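You operate a simulated robot arm through the tools that you are given. There is no shell and no other tool. Be economical: measure what you need, move in short steps, check, and stop when the job is done.

The job below is to be done with a simulated two-armed robot. You get a single attempt, and the scene is never put back.

Task
Rough the bottom of the blue shoe on the machine, then switch off and shut the duct gate.
Fine: open the gate wide for the job; the slide tray ends right out.

It is judged by the outcome, as a careful person would: the job done as asked, and still so three seconds after it is handed in. It fails if anything else is knocked over, pushed out of place, dropped, spilled or broken.

Robot
Two 7-joint arms with two-finger parallel grippers on one trunk, on a base that drives. Base frame: it is fixed to the floor where the robot stands at the start and does not move with it; the origin is under the middle of the robot, x ahead of it, y to its left, z up; the surface under the hand at the start is at about z = 860. Readings come in mm, degrees, newtons and seconds.
The left shoulder is at the start at [110, 169, 1511], the right one opposite. With the tool pointing down near the work surface each hand reaches from about 400 to 720 mm from the robot's upright axis, wherever it stands, measured 20 degrees to its own side. Places, roughly: duct gate [800, 0, 900]; flash button [500, -1100, 1200]; lock handle [500, -1800, 1200]; power switch [500, -1200, 1200]; pressure dial [500, -1900, 1200]; rocker switch [500, 0, 800]; seconds dial [500, -1400, 1200]; slide tray [600, 200, 800]; start button [500, -2000, 1200]. Payload 1.57 kg a hand.
Tool frame (each hand has its own): the origin (TCP) lies between the finger pads and is the grasp point; the fingertips stand 30 mm ahead of it; z points along the fingers, y is the line along which they close. The gripper opens to 80 mm. The fingers are 17 mm wide and 12 mm thick; the gripper's body (40 by 82 mm) begins 80 mm behind the TCP.
Orientation is told as [roll, pitch, yaw] about the base's x, y, z axes, in that order, counted from this pose: with the fingers straight down and closing along the base's y, the tool's x points along the base's -x, its y along +y and its z along -z.

Tools
- The arms move only by the tool nudge_tool. It takes "left_commands", "right_commands" or both (then of equal length, played together; a hand with none holds still); each is a list of rows, each a list of 7 numbers: the turn, a rotation vector about the base's x, y, z in units of 60 degrees (1.0 is 60 degrees), then the shift along the base's x, y, z in units of 100 mm (1.0 is 100 mm), then the opening, from 0 (shut) to 1 (fully open). In form: [[wx, wy, wz, x, y, z, fingers], ...]. A call has 1 to 20 rows; each row is the pose to reach, as a shift and turn from the pose commanded when the call began. A call with a number of a shift or a turn outside -1 to 1 is refused whole. Rows are played at 5 a second. More than 50 mm and 8.6 degrees between two rows, or a gripper value outside its range, and nothing of the call is played. Where a pose cannot be reached the arm comes as near as it can. A force on the tool above 60 N (or 10 N above the force at the start of the call, whichever is more), or a blocked arm, ends the call early, and 0.2 s more pass. Each finger travels about 72 mm/s and halts on what it meets, pressing with about 27 N; the grip force reading is that of the motor and also rises with nothing between the fingers. The clock runs only during rows and for 0.2 s after the last one: add rows that repeat a pose to give the fingers time. The reply holds the time, the measured pose of the TCP, the force on the tool along the base axes, the opening and the grip force, in the units named above and with some noise, with the torque about the TCP (base axes, N m) and any sound that the robot's microphone picked up.
- Cameras (640 x 400 px; columns grow to the right, rows downward): "scene" is now at [152.2, 16.8, 1688.7]; the picture's right is [0.23, -0.97, 0.00], its down [-0.78, -0.19, -0.59] and it looks along [0.58, 0.14, -0.81] (base axes); focal length 291 px, centre (320, 200). "left" rides on the left gripper at [72, 7, -122] in its tool frame; the picture's right is [-0.09, 1.00, 0.00], its down [-0.84, -0.08, -0.54] and it looks along [-0.54, -0.05, 0.84] (tool axes); focal length 238 px, centre (320, 200). "right" rides on the right gripper at [72, -7, -122] in its tool frame; the picture's right is [0.09, 1.00, 0.00], its down [-0.84, 0.08, -0.54] and it looks along [-0.54, 0.05, 0.84] (tool axes); focal length 238 px, centre (320, 200). There is no depth. A picture from a camera that has moved, and an enlarged one, comes with that camera's place and axes in the base frame and with its lens.
- snapshot(camera): a new picture of that camera. The clock stands still meanwhile.
- lift_body(by): slides the trunk up (or, below 0, down) by that many mm; the arms and the scene camera ride with it, the base frame stays. It gives what a move gives, with no picture.
- steer(legs): drives the robot by 1 to 6 legs, each [ahead, left, turn to the left] in mm, mm and degrees, along the robot's own axes; the way and the turn of a leg run together, so that a leg with both is an arc; at most 1500 mm and 180 degrees a leg. The arms and the cameras ride along, it lands a little off, and it stops where it bumps. It gives what a move gives.
- head_to(pan, tilt): turns the head with the scene camera to pan (to the left, within 86 degrees either way) and tilt (down, from -29 to 69), counted from straight ahead of the robot. It gives what a move gives.
- enlarge(camera, box): a new picture of the part [left, top, right, bottom] of that camera's present view, enlarged. The clock stands still meanwhile.
- finish_job(): hands the job in; it is judged then, once.

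Go step by step. Nothing tells you exact positions but the pictures and the camera data: compare them with the known pose of the tool, close in by small moves and look again before you grip or let go. The budget is 120 turns and 88 pictures, counting those below and the enlarged ones. Unless the task says otherwise, let go and move clear before handing in, and close with one line.

The tools are called after "Call:" as a command line: name --argument value ..., lists and objects as JSON in quotes. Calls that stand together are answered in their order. nudge_tool: Moves the arms, as the interface text tells. Its arguments: {"type":"object","properties":{"left_commands":{"type":"array","items":{"type":"array","items":{"type":"number"}}},"right_commands":{"type":"array","items":{"type":"array","items":{"type":"number"}}}},"required":[]} The other tools are called the same way: lift_body (by) slides the trunk up or down; steer (legs) drives the base; head_to (pan, tilt) turns the head that bears the scene camera; snapshot (camera) takes a picture; enlarge (camera, box) takes an enlarged picture of a part of a camera's view; finish_job () hands the job in.

At the start:

```text
t: 0.0
left_tool_pos: [617.9, 353.2, 1166.0]
left_tcp_rot: [-0.1, 0.0, 0.0]
left_force: [0.0, 0.3, 0.5]
left_wrist_torque: [0.02, 0.01, -0.02]
left_grip_width: 80.0
left_gripper_force: 0.1
right_tool_pos: [666.0, -249.6, 1139.1]
right_tcp_rot: [0.0, 0.0, -0.2]
right_force: [-0.7, -0.2, 0.2]
right_wrist_torque: [-0.02, 0.02, 0.01]
right_grip_width: 80.2
right_gripper_force: 0.1
trunk travel left (down, up): [-825.0, 65.0]
robot x, y, heading: [-1.6, 1.8, -0.0]
head pan, tilt: [13.3, 53.7]
```

scene: 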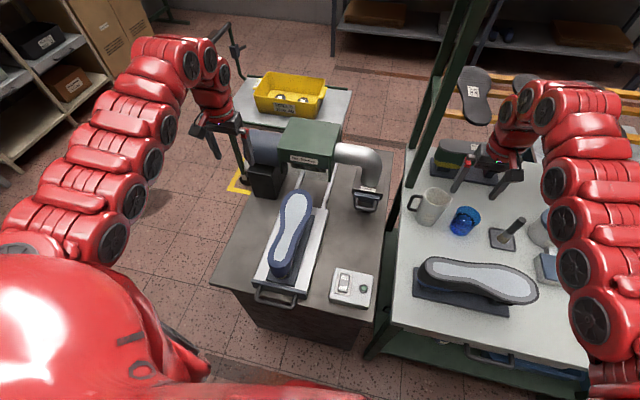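
right: 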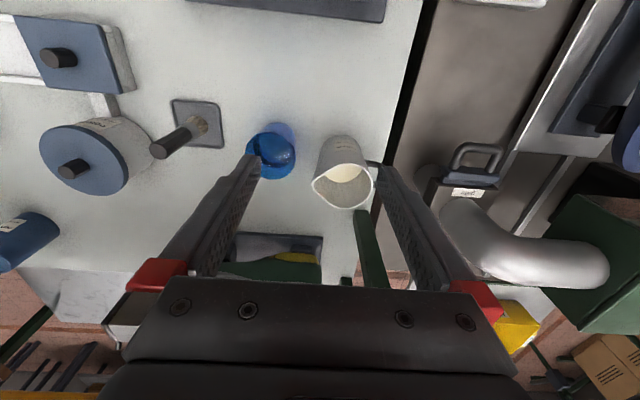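
left: 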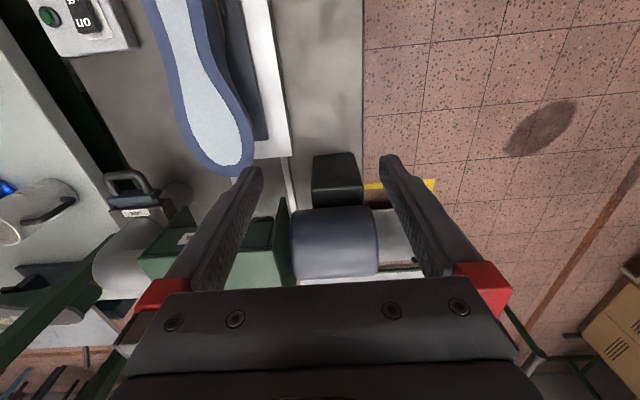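

I see a roughing machine ahead with a blue shoe sole-up on a slide tray, a duct gate with a handle and a rocker switch box. I look closer at these first.

Call:
enlarge --camera "scene" --box '[230, 100, 410, 212]'

Call:
enlarge --camera "scene" --box '[230, 200, 410, 312]'

Call:
enlarge --camera "right" --box '[400, 80, 640, 230]'

```text
3.56 times, centred on (320, 156) of scene
camera zoom: at [152.2, 16.8, 1688.7], right [0.23, -0.97, 0.0], down [-0.78, -0.19, -0.59], along [0.58, 0.14, -0.81], focal length 1036 px, centre (320, 356)
```

zoom: 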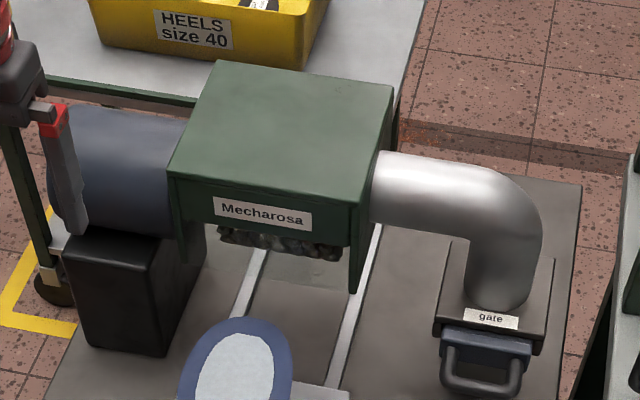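

```text
3.56 times, centred on (320, 256) of scene
camera zoom: at [152.2, 16.8, 1688.7], right [0.23, -0.97, 0.0], down [-0.78, -0.19, -0.59], along [0.58, 0.14, -0.81], focal length 1036 px, centre (320, 1)
```

zoom: 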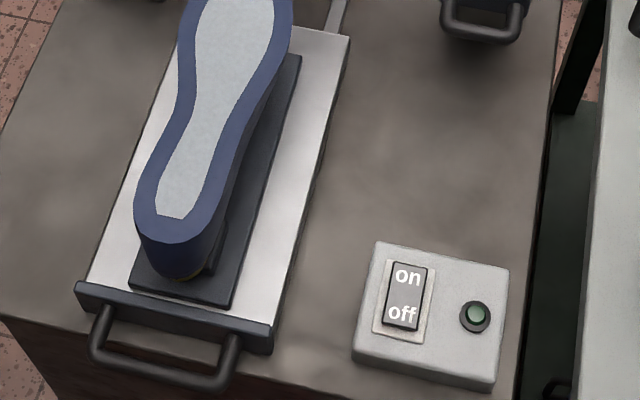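

```text
2.67 times, centred on (520, 155) of right
camera zoom: at [594.8, -255.1, 1262.0], right [-0.09, 1.0, 0.0], down [0.84, 0.08, 0.54], along [0.54, 0.05, -0.84], focal length 636 px, centre (-213, 320)
```

zoom: 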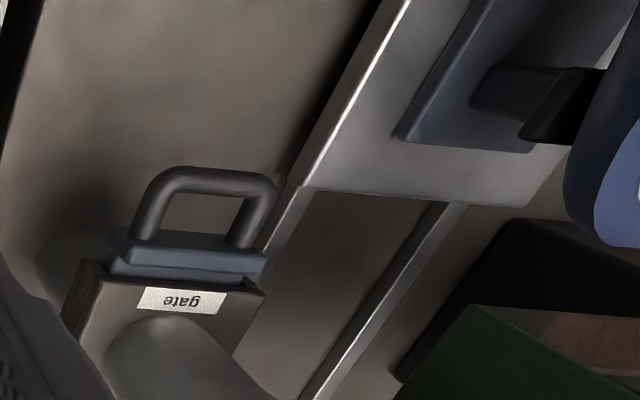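

The gate handle triangulates to about [710, 2, 910], the rocker to [478, 22, 846] and the tray handle to around [381, 205, ~800]. I check the green post on the right and get wider views before moving.

Call:
head_to --pan -5 --tilt 35

Call:
snapshot --camera "scene"

```text
t: 0.8
left_tool_pos: [617.6, 353.7, 1165.1]
left_tcp_rot: [0.0, 0.0, 0.0]
left_force: [0.5, 0.1, 0.4]
left_wrist_torque: [0.01, 0.0, 0.04]
left_grip_width: 79.9
left_gripper_force: 0.1
right_tool_pos: [666.2, -248.5, 1140.7]
right_tcp_rot: [0.0, -0.1, -0.1]
right_force: [-0.3, -0.8, 0.4]
right_wrist_torque: [0.02, 0.04, 0.0]
right_grip_width: 80.0
right_gripper_force: 0.0
trunk travel left (down, up): [-825.0, 65.0]
robot x, y, heading: [2.3, 0.3, 0.2]
head pan, tilt: [-5.0, 35.0]
```

```text
81 pictures are left
camera scene: at [168.4, -7.7, 1715.2], right [-0.09, -1.0, 0.0], down [-0.57, 0.05, -0.82], along [0.82, -0.07, -0.57], focal length 291 px, centre (320, 200)
```

scene: 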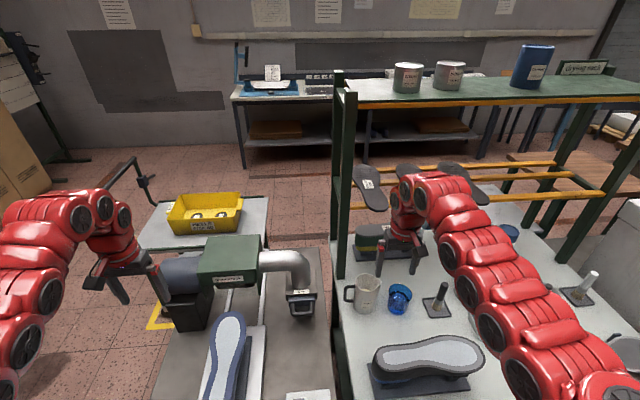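

The shelf post stands at about x 870, y -160, behind the area I need. I bring the right hand toward the gate, turning it 90 degrees so the fingers close across the handle bar.

Call:
nudge_tool --right_commands '[[0, 0, 0.13, -0.05, 0.14, 0, 1], [0, 0, 0.26, -0.1, 0.28, 0, 1], [0, 0, 0.39, -0.15, 0.42, 0, 1], [0, 0, 0.52, -0.2, 0.56, 0, 1], [0, 0, 0.65, -0.25, 0.7, 0, 1], [0, 0, 0.75, -0.3, 0.85, 0, 1], [0, 0, 0.75, -0.3, 1, 0, 1]]'

Call:
nudge_tool --right_commands '[[0, 0, 0.13, 0, 0.14, 0, 1], [0, 0, 0.26, 0, 0.28, 0, 1], [0, 0, 0.39, 0, 0.42, 0, 1], [0, 0, 0.52, 0, 0.56, 0, 1], [0, 0, 0.65, 0, 0.7, 0, 1], [0, 0, 0.75, 0, 0.85, 0, 1], [0, 0, 0.75, 0, 1, 0, 1]]'

```text
t: 2.4
left_tool_pos: [616.3, 354.5, 1165.0]
left_tcp_rot: [-0.1, -0.2, 0.0]
left_force: [-0.1, -0.7, -0.3]
left_wrist_torque: [-0.03, -0.03, 0.01]
left_grip_width: 79.9
left_gripper_force: 0.2
right_tool_pos: [647.5, -162.8, 1137.3]
right_tcp_rot: [-0.1, -0.1, 45.0]
right_force: [-0.9, 0.3, 0.2]
right_wrist_torque: [0.04, -0.02, -0.04]
right_grip_width: 80.1
right_gripper_force: 0.0
right hand out of reach, approached as far as the arm can: row 5, 6, 7
trunk travel left (down, up): [-825.0, 65.0]
robot x, y, heading: [-3.3, -3.4, 0.2]
head pan, tilt: [-5.0, 35.0]
```

```text
t: 4.0
left_tool_pos: [618.7, 354.3, 1163.9]
left_tcp_rot: [0.0, -0.1, 0.0]
left_force: [-0.5, -0.2, -0.2]
left_wrist_torque: [-0.03, 0.03, 0.01]
left_grip_width: 79.8
left_gripper_force: 0.1
right_tool_pos: [651.6, -61.1, 1137.3]
right_tcp_rot: [-0.1, 0.0, 90.0]
right_force: [0.0, -0.2, -0.7]
right_wrist_torque: [-0.01, 0.0, 0.0]
right_grip_width: 79.8
right_gripper_force: 0.0
trunk travel left (down, up): [-825.0, 65.0]
robot x, y, heading: [2.8, 0.5, -0.1]
head pan, tilt: [-5.0, 35.0]
```

The hand is at [651, -61, 1137], turned 90 degrees. I look for the gate handle from here.

Call:
snapshot --camera "right"

Call:
snapshot --camera "scene"

```text
80 pictures are left
camera right: at [659.4, -133.3, 1259.5], right [-1.0, -0.09, 0.0], down [-0.08, 0.84, 0.54], along [-0.05, 0.54, -0.84], focal length 238 px, centre (320, 200)
```

right: 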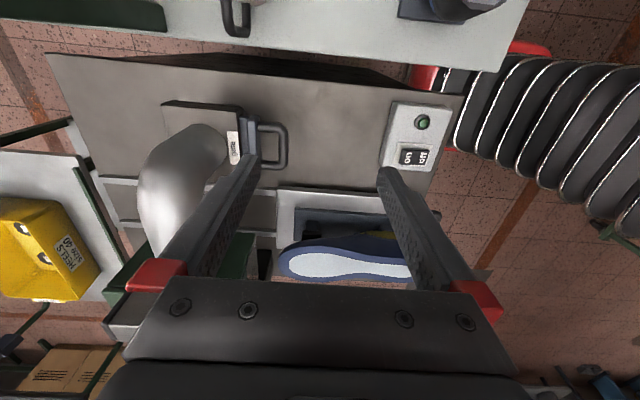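

```text
79 pictures are left
camera scene: at [168.6, -6.9, 1715.3], right [-0.09, -1.0, 0.0], down [-0.57, 0.05, -0.82], along [0.82, -0.07, -0.57], focal length 291 px, centre (320, 200)
```

scene: 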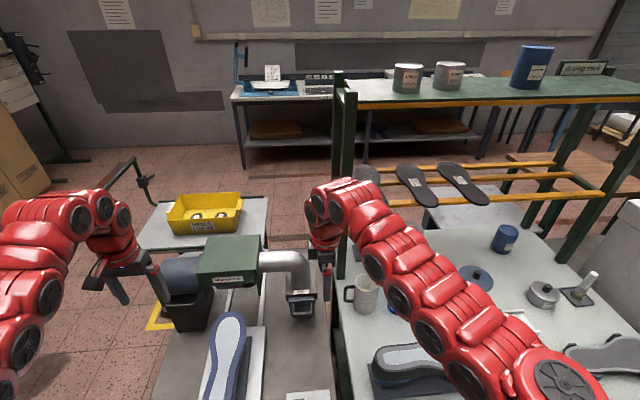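

The bar is at about [705, 2, 905], with its plate face at x≈742. I narrow the fingers to about 34 mm, align above it and come part way down.

Call:
nudge_tool --right_commands '[[0, 0, 0, 0.2, 0.3, 0, 0.42], [0, 0, 0, 0.4, 0.5, -0.1, 0.42], [0, 0, 0, 0.54, 0.63, -0.3, 0.42], [0, 0, 0, 0.54, 0.63, -0.6, 0.42], [0, 0, 0, 0.54, 0.63, -0.9, 0.42], [0, 0, 0, 0.54, 0.63, -1, 0.42]]'

Call:
nudge_tool --right_commands '[[0, 0, 0, 0, 0, -0.3, 0.42], [0, 0, 0, 0, 0, -0.5, 0.42], [0, 0, 0, 0, 0, -0.6, 0.42]]'

Call:
snapshot --camera "right"

Call:
enlarge --camera "scene" --box '[240, 220, 400, 320]'

```text
t: 5.4
left_tool_pos: [618.2, 354.5, 1165.2]
left_tcp_rot: [0.1, 0.0, -0.1]
left_force: [0.2, 0.1, 0.3]
left_wrist_torque: [-0.01, -0.02, -0.01]
left_grip_width: 80.1
left_gripper_force: 0.0
right_tool_pos: [699.4, 0.3, 1036.4]
right_tcp_rot: [-0.1, 0.1, 89.9]
right_force: [-0.6, 0.2, 0.3]
right_wrist_torque: [-0.02, 0.01, 0.0]
right_grip_width: 33.6
right_gripper_force: 0.1
right hand out of reach, approached as far as the arm can: row 4, 5, 6
trunk travel left (down, up): [-825.0, 65.0]
robot x, y, heading: [1.6, 0.9, -0.0]
head pan, tilt: [-5.0, 35.0]
```

```text
t: 6.2
left_tool_pos: [617.9, 352.9, 1165.8]
left_tcp_rot: [0.0, 0.1, 0.0]
left_force: [-0.7, -0.1, 0.0]
left_wrist_torque: [-0.06, 0.02, 0.01]
left_grip_width: 80.3
left_gripper_force: 0.1
right_tool_pos: [688.8, -4.7, 988.7]
right_tcp_rot: [0.0, 0.0, 89.9]
right_force: [-0.1, -0.9, -1.0]
right_wrist_torque: [0.01, 0.02, 0.01]
right_grip_width: 33.6
right_gripper_force: 0.1
right hand out of reach, approached as far as the arm can: row 1, 2, 3
trunk travel left (down, up): [-825.0, 65.0]
robot x, y, heading: [1.3, 1.6, 0.3]
head pan, tilt: [-5.0, 35.0]
```

```text
78 pictures are left
camera right: at [695.4, -76.2, 1110.7], right [-1.0, -0.09, 0.0], down [-0.08, 0.84, 0.54], along [-0.05, 0.54, -0.84], focal length 238 px, centre (320, 200)
```

right: 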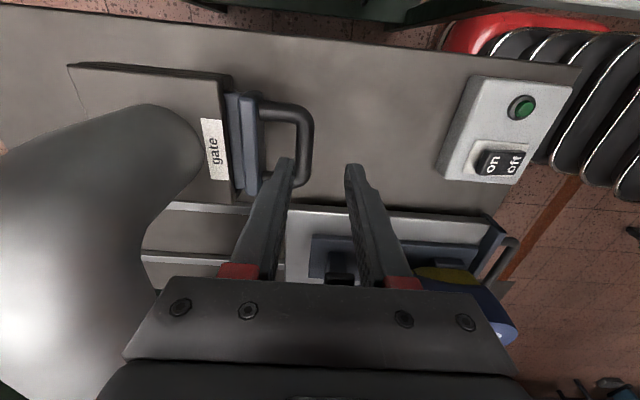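

```text
4.00 times, centred on (320, 270) of scene
camera zoom: at [168.1, -7.8, 1715.4], right [-0.09, -1.0, 0.0], down [-0.57, 0.05, -0.82], along [0.82, -0.07, -0.57], focal length 1166 px, centre (320, -80)
```

zoom: 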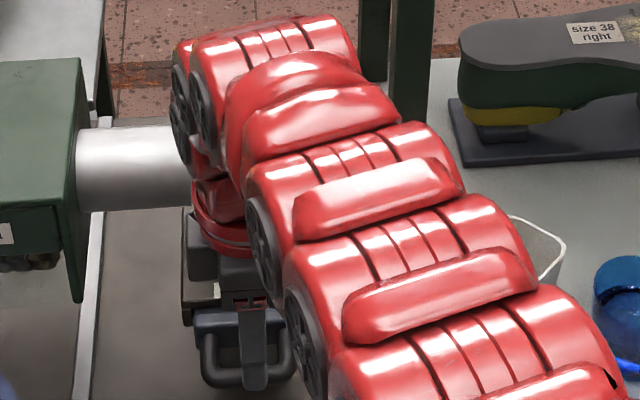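

The right arm runs out of reach downward, so I will lower the trunk instead. First I pull the left hand back clear of the motor and tilt the right tool a bit so its wrist leans away from the pipe.

Call:
nudge_tool --left_commands '[[0, 0, 0, -0.3, 0, 0, 1], [0, 0, 0, -0.6, 0, 0, 1], [0, 0, 0, -0.9, 0, 0, 1], [0, 0, 0, -1, 0, 0, 1], [0, 0, 0, -1, 0, 0, 1]]' --right_commands '[[0, -0.05, 0, -0.1, 0, 0.1, 0.38], [0, -0.12, 0, -0.2, 0, 0.2, 0.38], [0, -0.18, 0, -0.2, 0, 0.3, 0.38], [0, -0.25, 0, -0.2, 0, 0.3, 0.38], [0, -0.25, 0, -0.2, 0, 0.3, 0.38]]'

Call:
nudge_tool --left_commands '[[0, 0, 0, -0.3, 0, 0, 1], [0, 0, 0, -0.6, 0, 0, 1], [0, 0, 0, -0.8, 0, 0, 1]]'

Call:
lift_body --by -100

```text
t: 7.4
left_tool_pos: [604.6, 358.5, 1165.0]
left_tcp_rot: [-0.3, 0.1, 0.1]
left_force: [0.2, 0.0, 0.4]
left_wrist_torque: [-0.05, -0.02, 0.0]
left_grip_width: 80.0
left_gripper_force: 0.1
left hand out of reach, approached as far as the arm can: row 1, 2, 3, 4, 5
right_tool_pos: [665.0, 0.3, 1019.6]
right_tcp_rot: [-15.0, 0.3, 90.0]
right_force: [-0.2, -0.6, -0.7]
right_wrist_torque: [-0.05, 0.0, -0.03]
right_grip_width: 30.3
right_gripper_force: 0.2
right hand out of reach, approached as far as the arm can: row 3
trunk travel left (down, up): [-825.0, 65.0]
robot x, y, heading: [0.4, -0.8, -0.2]
head pan, tilt: [-5.0, 35.0]
```

```text
t: 8.2
left_tool_pos: [608.6, 353.0, 1165.8]
left_tcp_rot: [0.0, 0.1, 0.1]
left_force: [-0.4, 0.7, -0.2]
left_wrist_torque: [0.01, 0.04, 0.01]
left_grip_width: 80.2
left_gripper_force: 0.0
left hand out of reach, approached as far as the arm can: row 1, 2, 3
right_tool_pos: [668.2, -4.8, 1017.5]
right_tcp_rot: [-15.1, 0.0, 89.9]
right_force: [0.7, -0.1, 0.2]
right_wrist_torque: [0.03, 0.0, 0.0]
right_grip_width: 30.3
right_gripper_force: 0.0
trunk travel left (down, up): [-825.0, 65.0]
robot x, y, heading: [-1.3, 1.4, 0.1]
head pan, tilt: [-5.0, 35.0]
```

```text
t: 9.2
left_tool_pos: [605.8, 354.3, 1087.7]
left_tcp_rot: [-0.1, 0.0, 0.2]
left_force: [1.1, -0.8, 0.3]
left_wrist_torque: [-0.02, -0.03, 0.02]
left_grip_width: 80.0
left_gripper_force: 0.0
right_tool_pos: [669.6, -3.8, 944.9]
right_tcp_rot: [-15.6, 0.1, 89.9]
right_force: [-8.0, -0.3, 15.6]
right_wrist_torque: [-0.01, -0.25, -0.02]
right_grip_width: 27.8
right_gripper_force: 0.0
trunk travel left (down, up): [-747.0, 143.0]
robot x, y, heading: [1.3, -1.7, -0.0]
head pan, tilt: [-5.0, 35.0]
stopped: the force on the tool passed its limit at 73 N (the readings are from after the stop); the commanded pose is now the measured one
```

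The far finger touched the handle bar from above while the trunk was going down. I lift the right hand off at once and look.

Call:
nudge_tool --right_commands '[[0, 0, 0, 0, 0, 0.2, 0.38], [0, 0, 0, 0, 0, 0.4, 0.38], [0, 0, 0, 0, 0, 0.4, 0.38]]'

Call:
snapshot --camera "right"

Call:
snapshot --camera "scene"

Call:
snapshot --camera "left"

```text
t: 10.0
left_tool_pos: [607.8, 353.6, 1087.3]
left_tcp_rot: [-0.2, 0.2, 0.1]
left_force: [-0.3, -0.7, 0.3]
left_wrist_torque: [-0.04, 0.01, 0.0]
left_grip_width: 80.1
left_gripper_force: 0.0
right_tool_pos: [679.3, -1.0, 980.3]
right_tcp_rot: [-15.3, 0.0, 89.9]
right_force: [0.1, -0.5, -0.3]
right_wrist_torque: [0.03, 0.02, -0.02]
right_grip_width: 30.5
right_gripper_force: 0.1
right hand out of reach, approached as far as the arm can: row 2, 3
trunk travel left (down, up): [-747.0, 143.0]
robot x, y, heading: [2.5, -2.5, -0.1]
head pan, tilt: [-5.0, 35.0]
```

```text
76 pictures are left
camera right: at [653.7, -72.5, 1101.4], right [-0.96, -0.09, -0.26], down [-0.22, 0.84, 0.5], along [0.18, 0.54, -0.82], focal length 238 px, centre (320, 200)
```

right: 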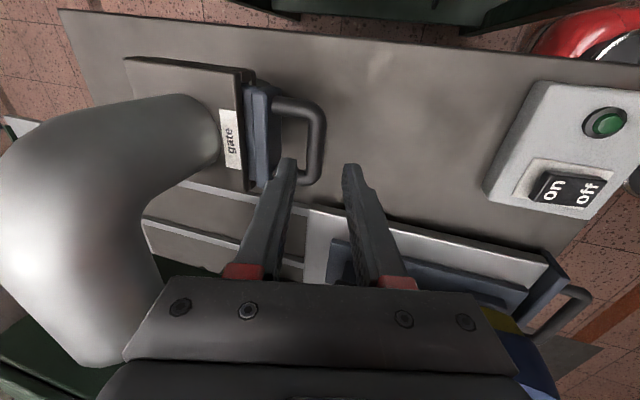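

```text
75 pictures are left
camera scene: at [169.3, -7.9, 1637.2], right [-0.09, -1.0, 0.0], down [-0.57, 0.05, -0.82], along [0.82, -0.07, -0.57], focal length 291 px, centre (320, 200)
```

scene: 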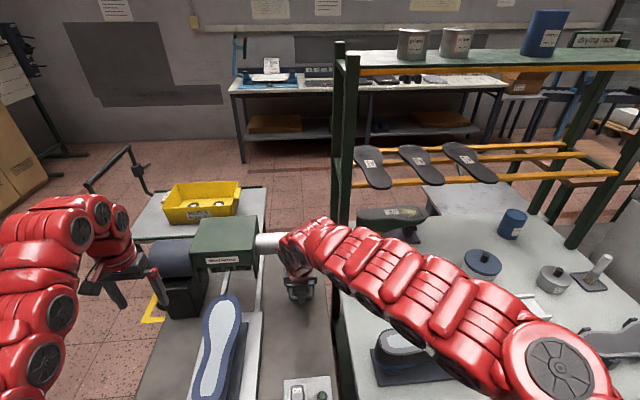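

```text
74 pictures are left
camera left: at [536.0, 360.7, 1208.5], right [0.09, 1.0, 0.0], down [0.84, -0.08, 0.54], along [0.54, -0.05, -0.84], focal length 238 px, centre (320, 200)
```

left: 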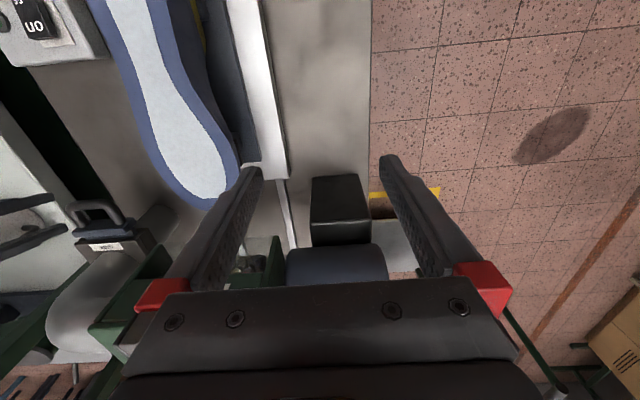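

The handle is unmoved at [706, 3, 905]. I shift forward over it at this height, then check the pose before descending.

Call:
nudge_tool --right_commands '[[0, 0, 0, 0.15, 0.03, 0, 0.38], [0, 0, 0, 0.28, 0.05, -0.05, 0.38], [0, 0, 0, 0.28, 0.05, -0.1, 0.38]]'

```text
t: 10.8
left_tool_pos: [607.0, 354.7, 1087.8]
left_tcp_rot: [-0.1, 0.1, 0.0]
left_force: [0.2, 0.4, 0.1]
left_wrist_torque: [0.0, -0.01, 0.05]
left_grip_width: 80.1
left_gripper_force: 0.1
right_tool_pos: [708.1, 4.3, 972.3]
right_tcp_rot: [-15.5, 0.0, 90.0]
right_force: [0.4, 0.5, -0.3]
right_wrist_torque: [-0.02, -0.01, 0.02]
right_grip_width: 30.6
right_gripper_force: 0.2
trunk travel left (down, up): [-747.0, 143.0]
robot x, y, heading: [-0.9, 1.3, -0.4]
head pan, tilt: [-5.0, 35.0]
```

Reachable now, at [708, 4, 972]. I come down with a slight backward correction to about z 932 and check.

Call:
nudge_tool --right_commands '[[0, 0, 0, -0.04, 0, -0.2, 0.38], [0, 0, 0, -0.05, 0, -0.35, 0.38], [0, 0, 0, -0.05, 0, -0.35, 0.38]]'

Call:
snapshot --camera "right"

```text
t: 11.6
left_tool_pos: [606.5, 352.8, 1086.7]
left_tcp_rot: [-0.1, 0.1, 0.1]
left_force: [0.0, 0.5, -0.6]
left_wrist_torque: [-0.02, 0.01, 0.0]
left_grip_width: 79.9
left_gripper_force: 0.0
right_tool_pos: [701.6, 3.9, 936.7]
right_tcp_rot: [-15.4, 0.1, 89.9]
right_force: [-0.1, 0.5, -0.2]
right_wrist_torque: [0.0, -0.01, -0.02]
right_grip_width: 30.5
right_gripper_force: 0.0
trunk travel left (down, up): [-747.0, 143.0]
robot x, y, heading: [4.7, -1.6, 0.2]
head pan, tilt: [-5.0, 35.0]
```

```text
73 pictures are left
camera right: at [675.6, -67.3, 1056.6], right [-0.96, -0.09, -0.27], down [-0.22, 0.84, 0.5], along [0.18, 0.54, -0.82], focal length 238 px, centre (320, 200)
```

right: 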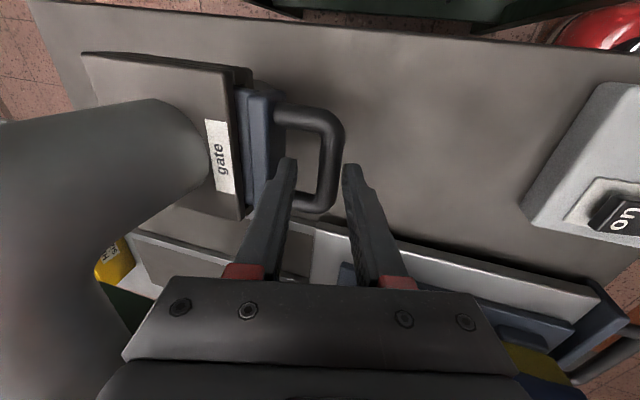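

The bar lies between the two finger tips. I go down 24 mm more and close.

Call:
nudge_tool --right_commands '[[0, 0, 0, 0.01, -0.03, -0.12, 0.38], [0, 0, 0, 0.01, -0.03, -0.24, 0.38], [0, 0, 0, 0.01, -0.03, -0.24, 0.38]]'

Call:
snapshot --camera "right"

```text
t: 12.4
left_tool_pos: [607.8, 353.6, 1086.5]
left_tcp_rot: [-0.1, 0.1, 0.1]
left_force: [0.3, -0.6, 0.2]
left_wrist_torque: [-0.01, -0.01, 0.0]
left_grip_width: 80.2
left_gripper_force: 0.1
right_tool_pos: [703.2, 0.3, 912.7]
right_tcp_rot: [-15.6, 0.1, 89.9]
right_force: [1.0, -0.1, -0.6]
right_wrist_torque: [0.01, 0.01, -0.03]
right_grip_width: 30.4
right_gripper_force: 0.1
trunk travel left (down, up): [-747.0, 143.0]
robot x, y, heading: [-1.7, 0.5, -0.2]
head pan, tilt: [-5.0, 35.0]
```

```text
72 pictures are left
camera right: at [677.0, -70.3, 1032.2], right [-0.96, -0.09, -0.27], down [-0.22, 0.84, 0.5], along [0.18, 0.54, -0.82], focal length 238 px, centre (320, 200)
```

right: 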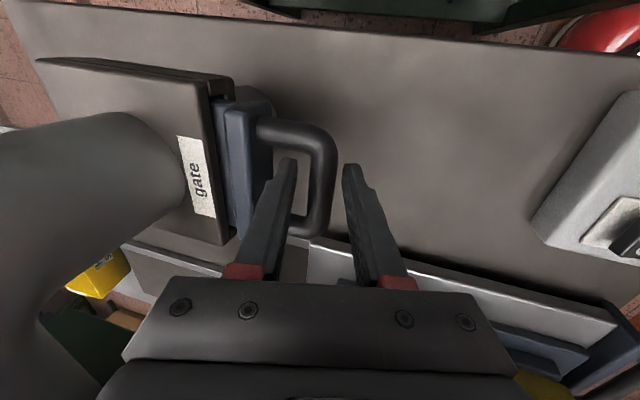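

The bar is between the fingers. I close on it, then pull slowly toward the robot.

Call:
nudge_tool --right_commands '[[0, 0, 0, 0, 0, 0, 0.2], [0, 0, 0, 0, 0, 0, 0.0], [0, 0, 0, 0, 0, 0, 0.0], [0, 0, 0, 0, 0, 0, 0.0]]'

Call:
nudge_tool --right_commands '[[0, 0, 0, -0.1, 0, 0, 0.0], [0, 0, 0, -0.2, 0, 0, 0.0], [0, 0, 0, -0.3, 0, 0, 0.0], [0, 0, 0, -0.4, 0, 0, 0.0]]'

Call:
snapshot --camera "right"

```text
t: 13.4
left_tool_pos: [607.9, 353.7, 1086.6]
left_tcp_rot: [-0.1, 0.1, 0.1]
left_force: [0.9, 0.4, -0.6]
left_wrist_torque: [0.02, -0.02, 0.02]
left_grip_width: 80.1
left_gripper_force: 0.0
right_tool_pos: [704.5, 0.9, 913.3]
right_tcp_rot: [-15.4, 0.0, 90.1]
right_force: [0.7, -0.4, -1.1]
right_wrist_torque: [-0.21, -0.03, 0.54]
right_grip_width: 15.0
right_gripper_force: 31.6
trunk travel left (down, up): [-747.0, 143.0]
robot x, y, heading: [-2.2, -3.4, 0.1]
head pan, tilt: [-5.0, 35.0]
```

```text
t: 14.4
left_tool_pos: [608.0, 352.9, 1087.2]
left_tcp_rot: [0.0, 0.1, 0.1]
left_force: [0.8, 0.5, 0.3]
left_wrist_torque: [0.02, 0.0, -0.04]
left_grip_width: 80.1
left_gripper_force: 0.0
right_tool_pos: [662.0, 0.3, 912.7]
right_tcp_rot: [-15.4, 0.0, 89.8]
right_force: [-2.2, -6.1, 2.3]
right_wrist_torque: [0.11, -0.04, 0.56]
right_grip_width: 14.9
right_gripper_force: 31.3
trunk travel left (down, up): [-747.0, 143.0]
robot x, y, heading: [-0.6, 4.4, -0.1]
head pan, tilt: [-5.0, 35.0]
```

```text
71 pictures are left
camera right: at [636.3, -70.3, 1032.3], right [-0.96, -0.09, -0.26], down [-0.22, 0.84, 0.5], along [0.18, 0.54, -0.82], focal length 238 px, centre (320, 200)
```

right: 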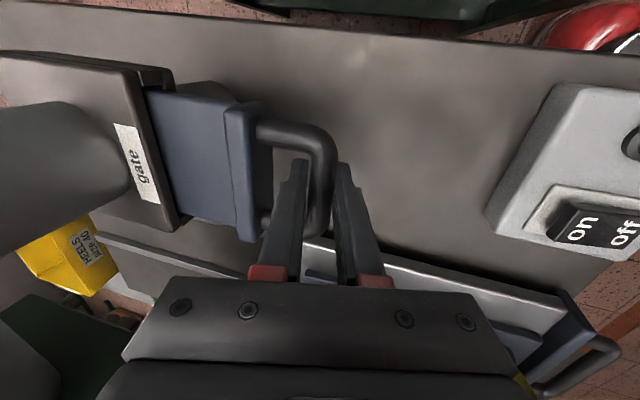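

The gate slides out smoothly with the grip. I keep pulling until it stops.

Call:
nudge_tool --right_commands '[[0, 0, 0, -0.1, 0, 0, 0.0], [0, 0, 0, -0.2, 0, 0, 0.0], [0, 0, 0, -0.3, 0, 0, 0.0], [0, 0, 0, -0.4, 0, 0, 0.0], [0, 0, 0, -0.5, 0, 0, 0.0], [0, 0, 0, -0.6, 0, 0, 0.0]]'

Call:
snapshot --camera "right"

```text
t: 15.8
left_tool_pos: [610.1, 352.0, 1087.6]
left_tcp_rot: [0.0, 0.2, 0.1]
left_force: [0.2, 0.3, 0.3]
left_wrist_torque: [0.01, 0.03, 0.01]
left_grip_width: 80.1
left_gripper_force: 0.0
right_tool_pos: [637.5, 10.6, 898.5]
right_tcp_rot: [-16.0, -0.3, 89.9]
right_force: [29.3, -12.6, 37.2]
right_wrist_torque: [0.23, 0.55, 0.23]
right_grip_width: 14.9
right_gripper_force: 31.0
right hand out of reach, approached as far as the arm can: row 2, 3, 4, 5, 6
trunk travel left (down, up): [-747.0, 143.0]
robot x, y, heading: [0.2, 1.4, -0.4]
head pan, tilt: [-5.0, 35.0]
```

```text
70 pictures are left
camera right: at [609.5, -61.5, 1016.9], right [-0.96, -0.09, -0.27], down [-0.22, 0.84, 0.5], along [0.18, 0.54, -0.82], focal length 238 px, centre (320, 200)
```

right: 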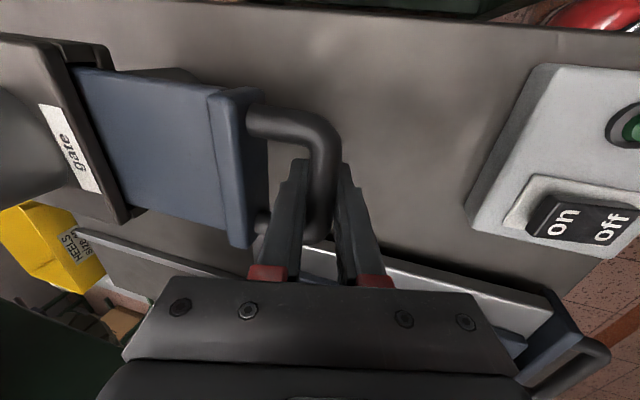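

The arm reached a joint limit after 67 mm of pull and is straining. I relax the command and see where it settles.

Call:
nudge_tool --right_commands '[[0, 0, 0, 0.15, 0, 0, 0.0], [0, 0, 0, 0.28, 0, 0, 0.0], [0, 0, 0, 0.28, 0, 0, 0.0]]'

```text
t: 16.6
left_tool_pos: [605.3, 351.6, 1088.1]
left_tcp_rot: [0.0, 0.0, 0.1]
left_force: [-0.2, -0.9, -0.7]
left_wrist_torque: [-0.05, 0.04, -0.02]
left_grip_width: 80.0
left_gripper_force: 0.1
right_tool_pos: [657.2, 10.7, 895.4]
right_tcp_rot: [-15.3, -0.1, 89.9]
right_force: [-2.5, -16.6, 11.9]
right_wrist_torque: [0.39, 0.0, 0.32]
right_grip_width: 15.1
right_gripper_force: 31.1
trunk travel left (down, up): [-747.0, 143.0]
robot x, y, heading: [2.6, 0.6, 0.2]
head pan, tilt: [-5.0, 35.0]
```

Commands are based on the approached pose, so I recentre the hand on the gate's line (y≈0.5, z≈912) to remove the side load.

Call:
nudge_tool --right_commands '[[0, 0, 0, 0, -0.05, 0.08, 0.0], [0, 0, 0, 0, -0.1, 0.16, 0.0], [0, 0, 0, 0, -0.1, 0.16, 0.0]]'

```text
t: 17.4
left_tool_pos: [608.9, 355.7, 1084.5]
left_tcp_rot: [-0.1, 0.2, 0.1]
left_force: [-0.7, -0.1, -0.2]
left_wrist_torque: [-0.01, 0.01, 0.0]
left_grip_width: 79.9
left_gripper_force: 0.1
right_tool_pos: [661.2, 7.0, 909.4]
right_tcp_rot: [-15.4, -0.1, 90.1]
right_force: [-2.7, 14.1, -19.8]
right_wrist_torque: [0.24, -0.05, 0.58]
right_grip_width: 14.8
right_gripper_force: 30.7
trunk travel left (down, up): [-747.0, 143.0]
robot x, y, heading: [-1.9, -1.6, 0.1]
head pan, tilt: [-5.0, 35.0]
```

A little residual load remains; I ease it, then pull with the base by backing 60 mm so the arm posture need not change.

Call:
nudge_tool --right_commands '[[0, 0, 0, 0, 0.04, -0.08, 0.0], [0, 0, 0, 0, 0.04, -0.08, 0.0]]'

Call:
steer --legs '[[-50, 0, 0]]'

Call:
snapshot --camera "right"

```text
t: 18.0
left_tool_pos: [607.4, 353.8, 1087.3]
left_tcp_rot: [-0.1, 0.0, 0.2]
left_force: [0.2, -1.0, -0.5]
left_wrist_torque: [-0.01, 0.01, 0.02]
left_grip_width: 79.9
left_gripper_force: 0.1
right_tool_pos: [658.8, 6.3, 906.0]
right_tcp_rot: [-15.7, 0.1, 89.9]
right_force: [2.9, 3.3, 28.2]
right_wrist_torque: [-0.24, 0.08, 0.53]
right_grip_width: 14.9
right_gripper_force: 30.6
trunk travel left (down, up): [-747.0, 143.0]
robot x, y, heading: [-0.1, -1.6, 0.3]
head pan, tilt: [-5.0, 35.0]
```

```text
t: 18.9
left_tool_pos: [571.1, 353.1, 1085.5]
left_tcp_rot: [-0.1, 0.2, 0.1]
left_force: [-0.2, 0.0, -0.3]
left_wrist_torque: [-0.02, 0.0, 0.0]
left_grip_width: 80.0
left_gripper_force: 0.0
right_tool_pos: [633.8, 4.9, 909.6]
right_tcp_rot: [-17.3, -0.6, 90.0]
right_force: [5.7, 0.9, -3.6]
right_wrist_torque: [-0.13, -0.01, 0.56]
right_grip_width: 14.9
right_gripper_force: 30.8
trunk travel left (down, up): [-747.0, 143.0]
robot x, y, heading: [-36.7, 0.6, -0.0]
head pan, tilt: [-5.0, 35.0]
stopped in leg 1: the force on the tool passed its limit at 80 N (the readings are from after the stop); the commanded pose is now the measured one
```

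```text
69 pictures are left
camera right: at [604.2, -68.0, 1027.5], right [-0.95, -0.09, -0.3], down [-0.23, 0.83, 0.5], along [0.2, 0.55, -0.81], focal length 238 px, centre (320, 200)
```

right: 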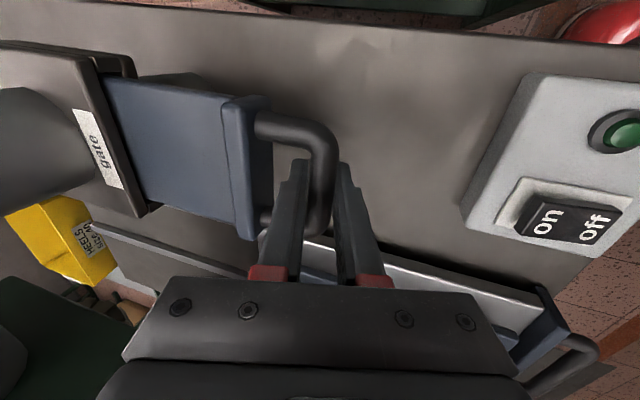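

The gate hit its hard stop after about 70 mm of travel (80 N), so it is wide open. I release and rise straight off.

Call:
nudge_tool --right_commands '[[0, 0, 0, 0, 0, 0, 0.2], [0, 0, 0, 0, 0, 0, 0.36], [0, 0, 0, 0, 0, 0, 0.36]]'

Call:
nudge_tool --right_commands '[[0, 0, 0, -0.01, 0, 0.2, 0.36], [0, 0, 0, -0.02, 0, 0.4, 0.36], [0, 0, 0, -0.02, 0, 0.6, 0.36], [0, 0, 0, -0.02, 0, 0.8, 0.36]]'

Call:
snapshot --camera "right"

```text
t: 19.7
left_tool_pos: [571.3, 353.9, 1086.3]
left_tcp_rot: [-0.1, 0.1, 0.2]
left_force: [0.8, -0.3, -1.1]
left_wrist_torque: [0.01, -0.01, 0.02]
left_grip_width: 80.0
left_gripper_force: 0.1
right_tool_pos: [632.4, 4.9, 909.5]
right_tcp_rot: [-17.3, -0.7, 89.9]
right_force: [-0.2, -0.4, -0.2]
right_wrist_torque: [0.02, 0.0, 0.01]
right_grip_width: 28.8
right_gripper_force: 0.1
trunk travel left (down, up): [-747.0, 143.0]
robot x, y, heading: [-34.5, 1.9, -0.1]
head pan, tilt: [-5.0, 35.0]
```

```text
t: 20.7
left_tool_pos: [570.0, 352.7, 1086.3]
left_tcp_rot: [-0.1, 0.0, 0.2]
left_force: [-0.1, -0.5, -0.5]
left_wrist_torque: [0.01, 0.0, 0.0]
left_grip_width: 80.1
left_gripper_force: 0.2
right_tool_pos: [645.6, 9.9, 986.2]
right_tcp_rot: [-16.9, -0.5, 89.9]
right_force: [0.3, -0.2, 0.7]
right_wrist_torque: [-0.03, -0.01, -0.03]
right_grip_width: 28.8
right_gripper_force: 0.1
right hand out of reach, approached as far as the arm can: row 2, 3, 4
trunk travel left (down, up): [-747.0, 143.0]
robot x, y, heading: [-40.2, -1.2, 0.0]
head pan, tilt: [-5.0, 35.0]
```

```text
68 pictures are left
camera right: at [616.4, -62.8, 1104.7], right [-0.95, -0.09, -0.29], down [-0.23, 0.83, 0.5], along [0.2, 0.55, -0.81], focal length 238 px, centre (320, 200)
```

right: 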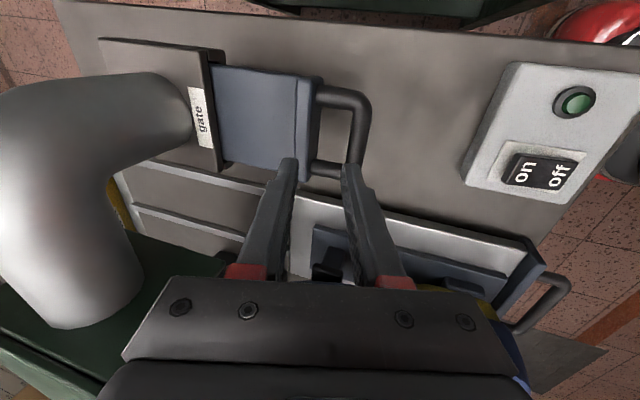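

The gate's end block now stands about 70 mm out. Next is the rocker, at about [488, 21, 848] for its "on" end; I turn the right hand straight again and bring it back over it with fingers shut.

Call:
nudge_tool --right_commands '[[0, 0.12, 0, -0.1, -0.1, 0.1, 0.3], [0, 0.25, 0, -0.2, -0.2, 0.2, 0.1], [0, 0.285, 0, -0.3, -0.3, 0.3, 0], [0, 0.285, 0, -0.4, -0.4, 0.3, 0], [0, 0.285, 0, -0.4, -0.5, 0.3, 0]]'

Call:
nudge_tool --right_commands '[[0, 0, -0.13, -0.1, 0, 0, 0], [0, 0, -0.26, -0.2, 0, 0, 0], [0, 0, -0.39, -0.3, 0, 0, 0], [0, 0, -0.52, -0.4, 0, 0, 0], [0, 0, -0.65, -0.5, 0, 0, 0], [0, 0, -0.75, -0.5, 0, 0, 0]]'

Call:
nudge_tool --right_commands '[[0, 0, -0.13, -0.1, 0.1, 0, 0], [0, 0, -0.26, -0.2, 0.2, 0, 0], [0, 0, -0.39, -0.3, 0.3, 0, 0], [0, 0, -0.52, -0.4, 0.4, 0, 0], [0, 0, -0.65, -0.5, 0.5, 0, 0], [0, 0, -0.75, -0.6, 0.6, 0, 0]]'

```text
t: 21.9
left_tool_pos: [570.6, 354.2, 1086.8]
left_tcp_rot: [-0.1, 0.2, 0.1]
left_force: [0.7, -0.8, 0.3]
left_wrist_torque: [0.0, 0.0, -0.02]
left_grip_width: 80.1
left_gripper_force: 0.0
right_tool_pos: [605.9, -40.8, 1014.6]
right_tcp_rot: [-0.1, -0.5, 89.8]
right_force: [0.0, 0.7, 0.5]
right_wrist_torque: [0.02, -0.03, -0.01]
right_grip_width: 0.0
right_gripper_force: 21.3
trunk travel left (down, up): [-747.0, 143.0]
robot x, y, heading: [-35.4, -2.0, -0.3]
head pan, tilt: [-5.0, 35.0]
```

```text
t: 23.3
left_tool_pos: [571.0, 354.1, 1087.6]
left_tcp_rot: [-0.1, 0.3, 0.1]
left_force: [0.2, 0.3, -0.3]
left_wrist_torque: [0.0, 0.02, -0.01]
left_grip_width: 80.1
left_gripper_force: 0.0
right_tool_pos: [592.7, -30.9, 1011.9]
right_tcp_rot: [-0.1, -0.3, 44.7]
right_force: [-0.4, -0.2, -0.1]
right_wrist_torque: [0.0, -0.01, 0.0]
right_grip_width: 0.0
right_gripper_force: 21.5
right hand out of reach, approached as far as the arm can: row 2, 3, 4, 5, 6
trunk travel left (down, up): [-747.0, 143.0]
robot x, y, heading: [-37.4, 1.0, -0.2]
head pan, tilt: [-5.0, 35.0]
```

```text
t: 24.7
left_tool_pos: [570.5, 355.1, 1085.5]
left_tcp_rot: [-0.1, 0.1, 0.1]
left_force: [0.6, -0.3, 0.2]
left_wrist_torque: [-0.02, 0.0, 0.02]
left_grip_width: 80.1
left_gripper_force: 0.1
right_tool_pos: [565.3, 46.0, 1006.0]
right_tcp_rot: [-0.3, -0.4, -0.4]
right_force: [-0.8, -0.4, -0.7]
right_wrist_torque: [-0.01, -0.02, -0.02]
right_grip_width: 0.1
right_gripper_force: 20.8
right hand out of reach, approached as far as the arm can: row 1, 2, 3, 4, 5, 6
trunk travel left (down, up): [-747.0, 143.0]
robot x, y, heading: [-33.8, -3.6, -0.1]
head pan, tilt: [-5.0, 35.0]
```

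The arm is at its inner reach limit with the trunk low. I back the base 80 mm, which brings the hand to about x 487, over the rocker.

Call:
steer --legs '[[-80, 0, 0]]'

Call:
snapshot --camera "right"

Call:
head_to --pan 5 --tilt 50

Call:
snapshot --camera "scene"

```text
t: 25.8
left_tool_pos: [492.2, 353.9, 1086.2]
left_tcp_rot: [-0.1, 0.2, 0.1]
left_force: [0.0, 0.6, 0.4]
left_wrist_torque: [-0.01, -0.01, -0.01]
left_grip_width: 80.2
left_gripper_force: 0.1
right_tool_pos: [485.1, 46.1, 1006.9]
right_tcp_rot: [0.0, -0.4, -0.3]
right_force: [-0.4, -0.5, -0.1]
right_wrist_torque: [-0.04, 0.04, 0.0]
right_grip_width: 0.2
right_gripper_force: 21.4
trunk travel left (down, up): [-747.0, 143.0]
robot x, y, heading: [-114.5, 2.7, -0.2]
head pan, tilt: [-5.0, 35.0]
```

```text
67 pictures are left
camera right: at [412.7, 40.1, 1128.2], right [-0.09, 1.0, 0.0], down [0.83, 0.07, 0.55], along [0.55, 0.05, -0.84], focal length 238 px, centre (320, 200)
```

right: 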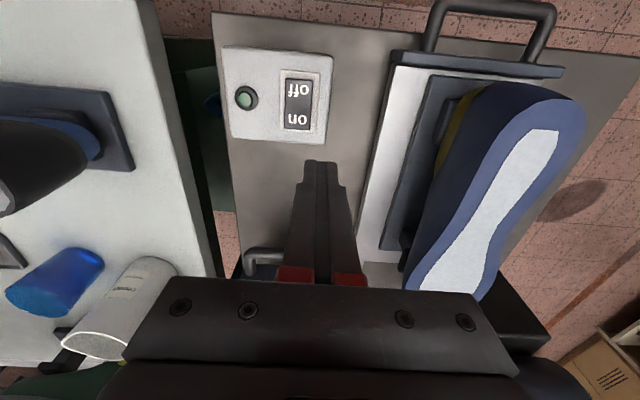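

```text
t: 26.6
left_tool_pos: [492.3, 354.7, 1087.4]
left_tcp_rot: [-0.1, 0.1, 0.1]
left_force: [-0.3, 0.0, 0.5]
left_wrist_torque: [0.01, 0.01, 0.02]
left_grip_width: 79.8
left_gripper_force: 0.1
right_tool_pos: [484.8, 46.3, 1006.4]
right_tcp_rot: [0.0, -0.4, -0.3]
right_force: [-0.6, 0.7, 0.3]
right_wrist_torque: [-0.01, -0.01, 0.02]
right_grip_width: 0.2
right_gripper_force: 20.9
trunk travel left (down, up): [-747.0, 143.0]
robot x, y, heading: [-115.0, -3.8, -0.1]
head pan, tilt: [5.0, 50.0]
```

```text
66 pictures are left
camera scene: at [40.5, 6.5, 1615.7], right [0.09, -1.0, 0.0], down [-0.76, -0.07, -0.64], along [0.64, 0.06, -0.77], focal length 291 px, centre (320, 200)
```

scene: 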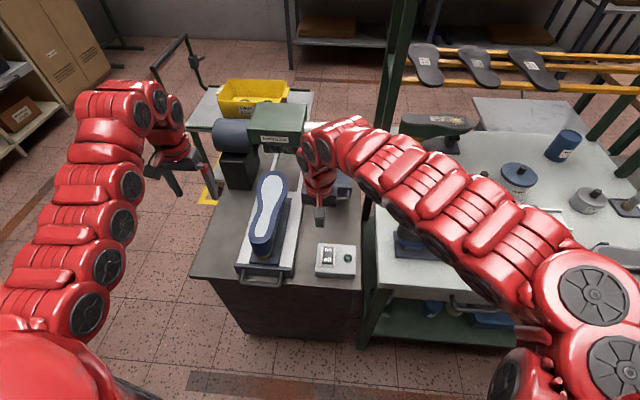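

The rocker runs from x 446 to 500 at y≈22, with "on" at the far end. I move above its far end and down to just over it.

Call:
nudge_tool --right_commands '[[0, 0, 0, 0.04, -0.12, -0.2, 0], [0, 0, 0, 0.07, -0.24, -0.4, 0], [0, 0, 0, 0.07, -0.24, -0.65, 0], [0, 0, 0, 0.07, -0.24, -0.9, 0], [0, 0, 0, 0.07, -0.24, -0.98, 0], [0, 0, 0, 0.07, -0.24, -0.98, 0]]'

Call:
enlarge --camera "right" --box '[200, 20, 440, 220]'

Call:
enlarge --camera "scene" --box '[240, 150, 400, 300]'

```text
t: 28.0
left_tool_pos: [491.6, 354.2, 1086.1]
left_tcp_rot: [-0.1, 0.0, 0.0]
left_force: [0.0, -0.2, 0.4]
left_wrist_torque: [0.01, 0.01, 0.0]
left_grip_width: 79.8
left_gripper_force: 0.0
right_tool_pos: [492.5, 21.9, 908.9]
right_tcp_rot: [-0.1, -0.4, -0.2]
right_force: [0.0, 0.3, -0.2]
right_wrist_torque: [0.01, 0.0, -0.01]
right_grip_width: 0.2
right_gripper_force: 21.4
trunk travel left (down, up): [-747.0, 143.0]
robot x, y, heading: [-114.4, -2.4, -0.1]
head pan, tilt: [5.0, 50.0]
```

```text
2.00 times, centred on (320, 120) of right
camera zoom: at [418.2, 16.4, 1030.4], right [-0.09, 1.0, 0.0], down [0.83, 0.08, 0.55], along [0.55, 0.05, -0.84], focal length 477 px, centre (320, 360)
```

zoom: 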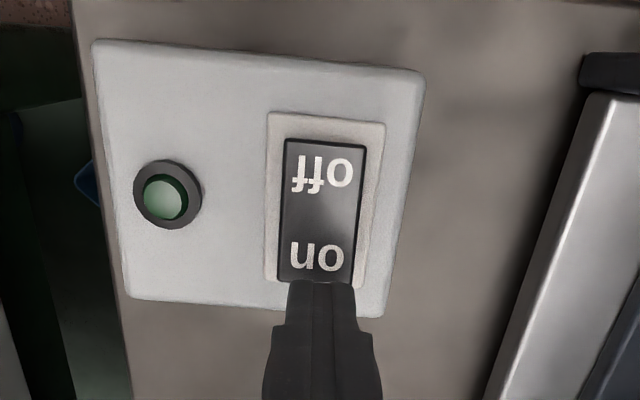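

```text
2.67 times, centred on (320, 225) of scene
camera zoom: at [41.1, 6.6, 1615.6], right [0.09, -1.0, 0.0], down [-0.76, -0.07, -0.64], along [0.64, 0.06, -0.77], focal length 777 px, centre (320, 133)
```

zoom: 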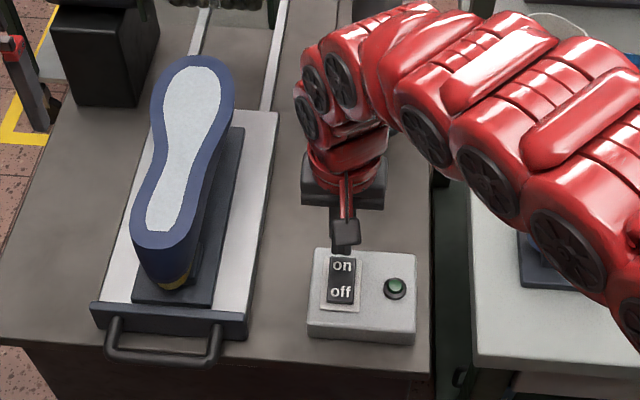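

The finger is aligned with the "on" end. I press down gently.

Call:
nudge_tool --right_commands '[[0, 0, 0, -0.02, 0, -0.15, 0], [0, 0, 0, -0.02, 0, -0.25, 0], [0, 0, 0, -0.02, 0, -0.3, 0], [0, 0, 0, -0.02, 0, -0.34, 0], [0, 0, 0, -0.02, 0, -0.37, 0]]'

Call:
enlarge --camera "right" --box '[200, 20, 440, 220]'

```text
t: 29.1
left_tool_pos: [487.2, 354.2, 1089.3]
left_tcp_rot: [-0.1, -0.1, 0.1]
left_force: [1.1, -0.3, -1.0]
left_wrist_torque: [-0.05, 0.07, 0.02]
left_grip_width: 79.8
left_gripper_force: 0.1
right_tool_pos: [490.9, 22.9, 881.1]
right_tcp_rot: [-0.1, -1.1, -0.4]
right_force: [-10.3, -4.4, 48.8]
right_wrist_torque: [-0.08, 0.74, 0.03]
right_grip_width: 0.0
right_gripper_force: 21.4
trunk travel left (down, up): [-747.0, 143.0]
robot x, y, heading: [-114.9, -1.1, -0.0]
head pan, tilt: [5.0, 50.0]
stopped in row 5 (right hand): the force on the tool passed its limit at 64 N (the readings are from after the stop); the commanded pose is now the measured one
```

```text
2.00 times, centred on (320, 120) of right
camera zoom: at [416.1, 16.2, 1002.1], right [-0.09, 1.0, 0.0], down [0.83, 0.07, 0.56], along [0.56, 0.05, -0.83], focal length 477 px, centre (320, 360)
```

zoom: 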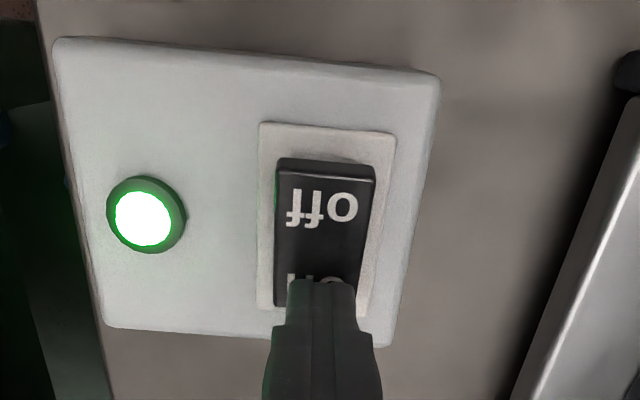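

The lamp is lit: the machine is on. I lift the right hand clear and start turning the left hand 90 degrees for the tray handle, which I place at about [375, 210, 813].

Call:
nudge_tool --right_commands '[[0, 0, 0, 0, 0, 0.2, 0], [0, 0, 0, 0, 0, 0.4, 0], [0, 0, 0, 0, -0.1, 0.6, 0], [0, 0, 0, 0, -0.3, 0.8, 0], [0, 0, 0, 0, -0.5, 0.9, 0], [0, 0, 0, 0, -0.7, 0.9, 0], [0, 0, 0, 0, -0.7, 0.9, 0]]' --left_commands '[[0, 0, -0.13, -0.1, 0, -0.1, 1], [0, 0, -0.26, -0.25, 0, -0.25, 1], [0, 0, -0.39, -0.4, 0, -0.4, 1], [0, 0, -0.52, -0.55, 0, -0.55, 0.8], [0, 0, -0.65, -0.7, 0, -0.7, 0.6], [0, 0, -0.75, -0.85, 0, -0.8, 0.6], [0, 0, -0.75, -1, 0, -0.8, 0.6]]'

Call:
nudge_tool --left_commands '[[0, 0, -0.13, 0, -0.1, 0, 0.5], [0, 0, -0.26, 0, -0.25, 0, 0.5], [0, 0, -0.39, 0, -0.4, 0, 0.5], [0, 0, -0.52, 0, -0.55, 0, 0.5], [0, 0, -0.65, 0, -0.7, 0, 0.5], [0, 0, -0.75, 0, -0.85, 0, 0.5], [0, 0, -0.75, 0, -0.85, 0, 0.5]]'

Call:
snapshot --camera "left"

Call:
snapshot --camera "scene"

```text
t: 30.6
left_tool_pos: [414.7, 381.4, 957.8]
left_tcp_rot: [3.3, -1.5, -39.6]
left_force: [-0.6, 0.3, -0.6]
left_wrist_torque: [-0.01, -0.05, -0.05]
left_grip_width: 48.2
left_gripper_force: 0.0
left hand out of reach, approached as far as the arm can: row 1, 2, 3, 4, 5, 6, 7
right_tool_pos: [506.8, -44.8, 961.7]
right_tcp_rot: [-0.2, -0.7, -0.3]
right_force: [-0.5, -0.1, -0.4]
right_wrist_torque: [-0.06, 0.0, -0.03]
right_grip_width: 0.0
right_gripper_force: 21.0
right hand out of reach, approached as far as the arm can: row 5, 6, 7
trunk travel left (down, up): [-747.0, 143.0]
robot x, y, heading: [-120.9, 1.2, -0.3]
head pan, tilt: [5.0, 50.0]
```

```text
t: 32.2
left_tool_pos: [389.0, 338.4, 941.5]
left_tcp_rot: [3.6, -1.1, -84.6]
left_force: [-0.4, 0.3, -0.5]
left_wrist_torque: [0.01, -0.03, 0.01]
left_grip_width: 40.2
left_gripper_force: 0.0
left hand out of reach, approached as far as the arm can: row 2, 3, 4, 5, 6, 7
right_tool_pos: [506.6, -46.4, 962.4]
right_tcp_rot: [-0.1, -0.6, -0.3]
right_force: [1.0, 0.8, -0.2]
right_wrist_torque: [0.01, 0.01, -0.03]
right_grip_width: 0.0
right_gripper_force: 20.8
trunk travel left (down, up): [-747.0, 143.0]
robot x, y, heading: [-119.2, -1.0, -0.6]
head pan, tilt: [5.0, 50.0]
```

```text
62 pictures are left
camera left: at [379.6, 412.7, 1061.8], right [1.0, 0.0, 0.06], down [-0.03, -0.83, 0.55], along [0.05, -0.55, -0.83], focal length 238 px, centre (320, 200)
```

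left: 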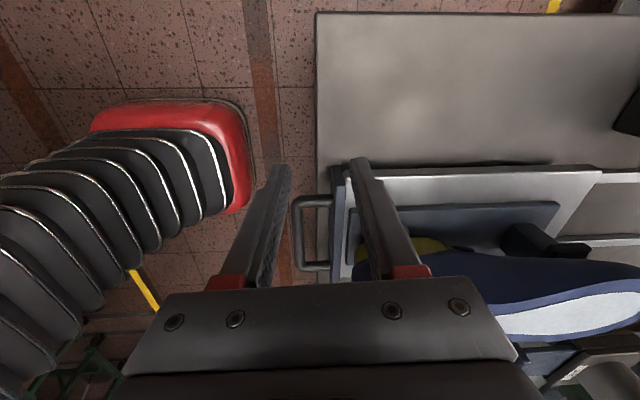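

```text
61 pictures are left
camera scene: at [41.3, 6.3, 1615.5], right [0.09, -1.0, 0.0], down [-0.76, -0.07, -0.64], along [0.64, 0.06, -0.77], focal length 291 px, centre (320, 200)
```

scene: 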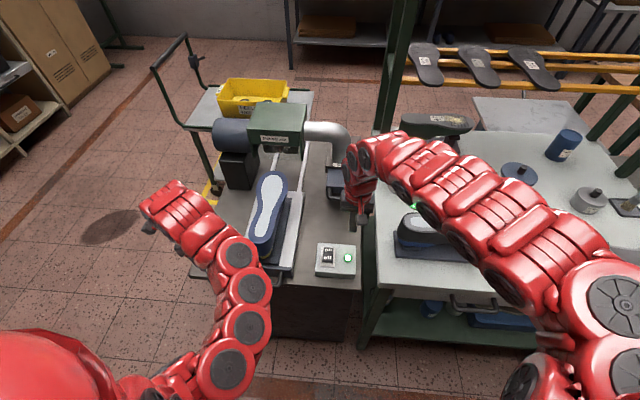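

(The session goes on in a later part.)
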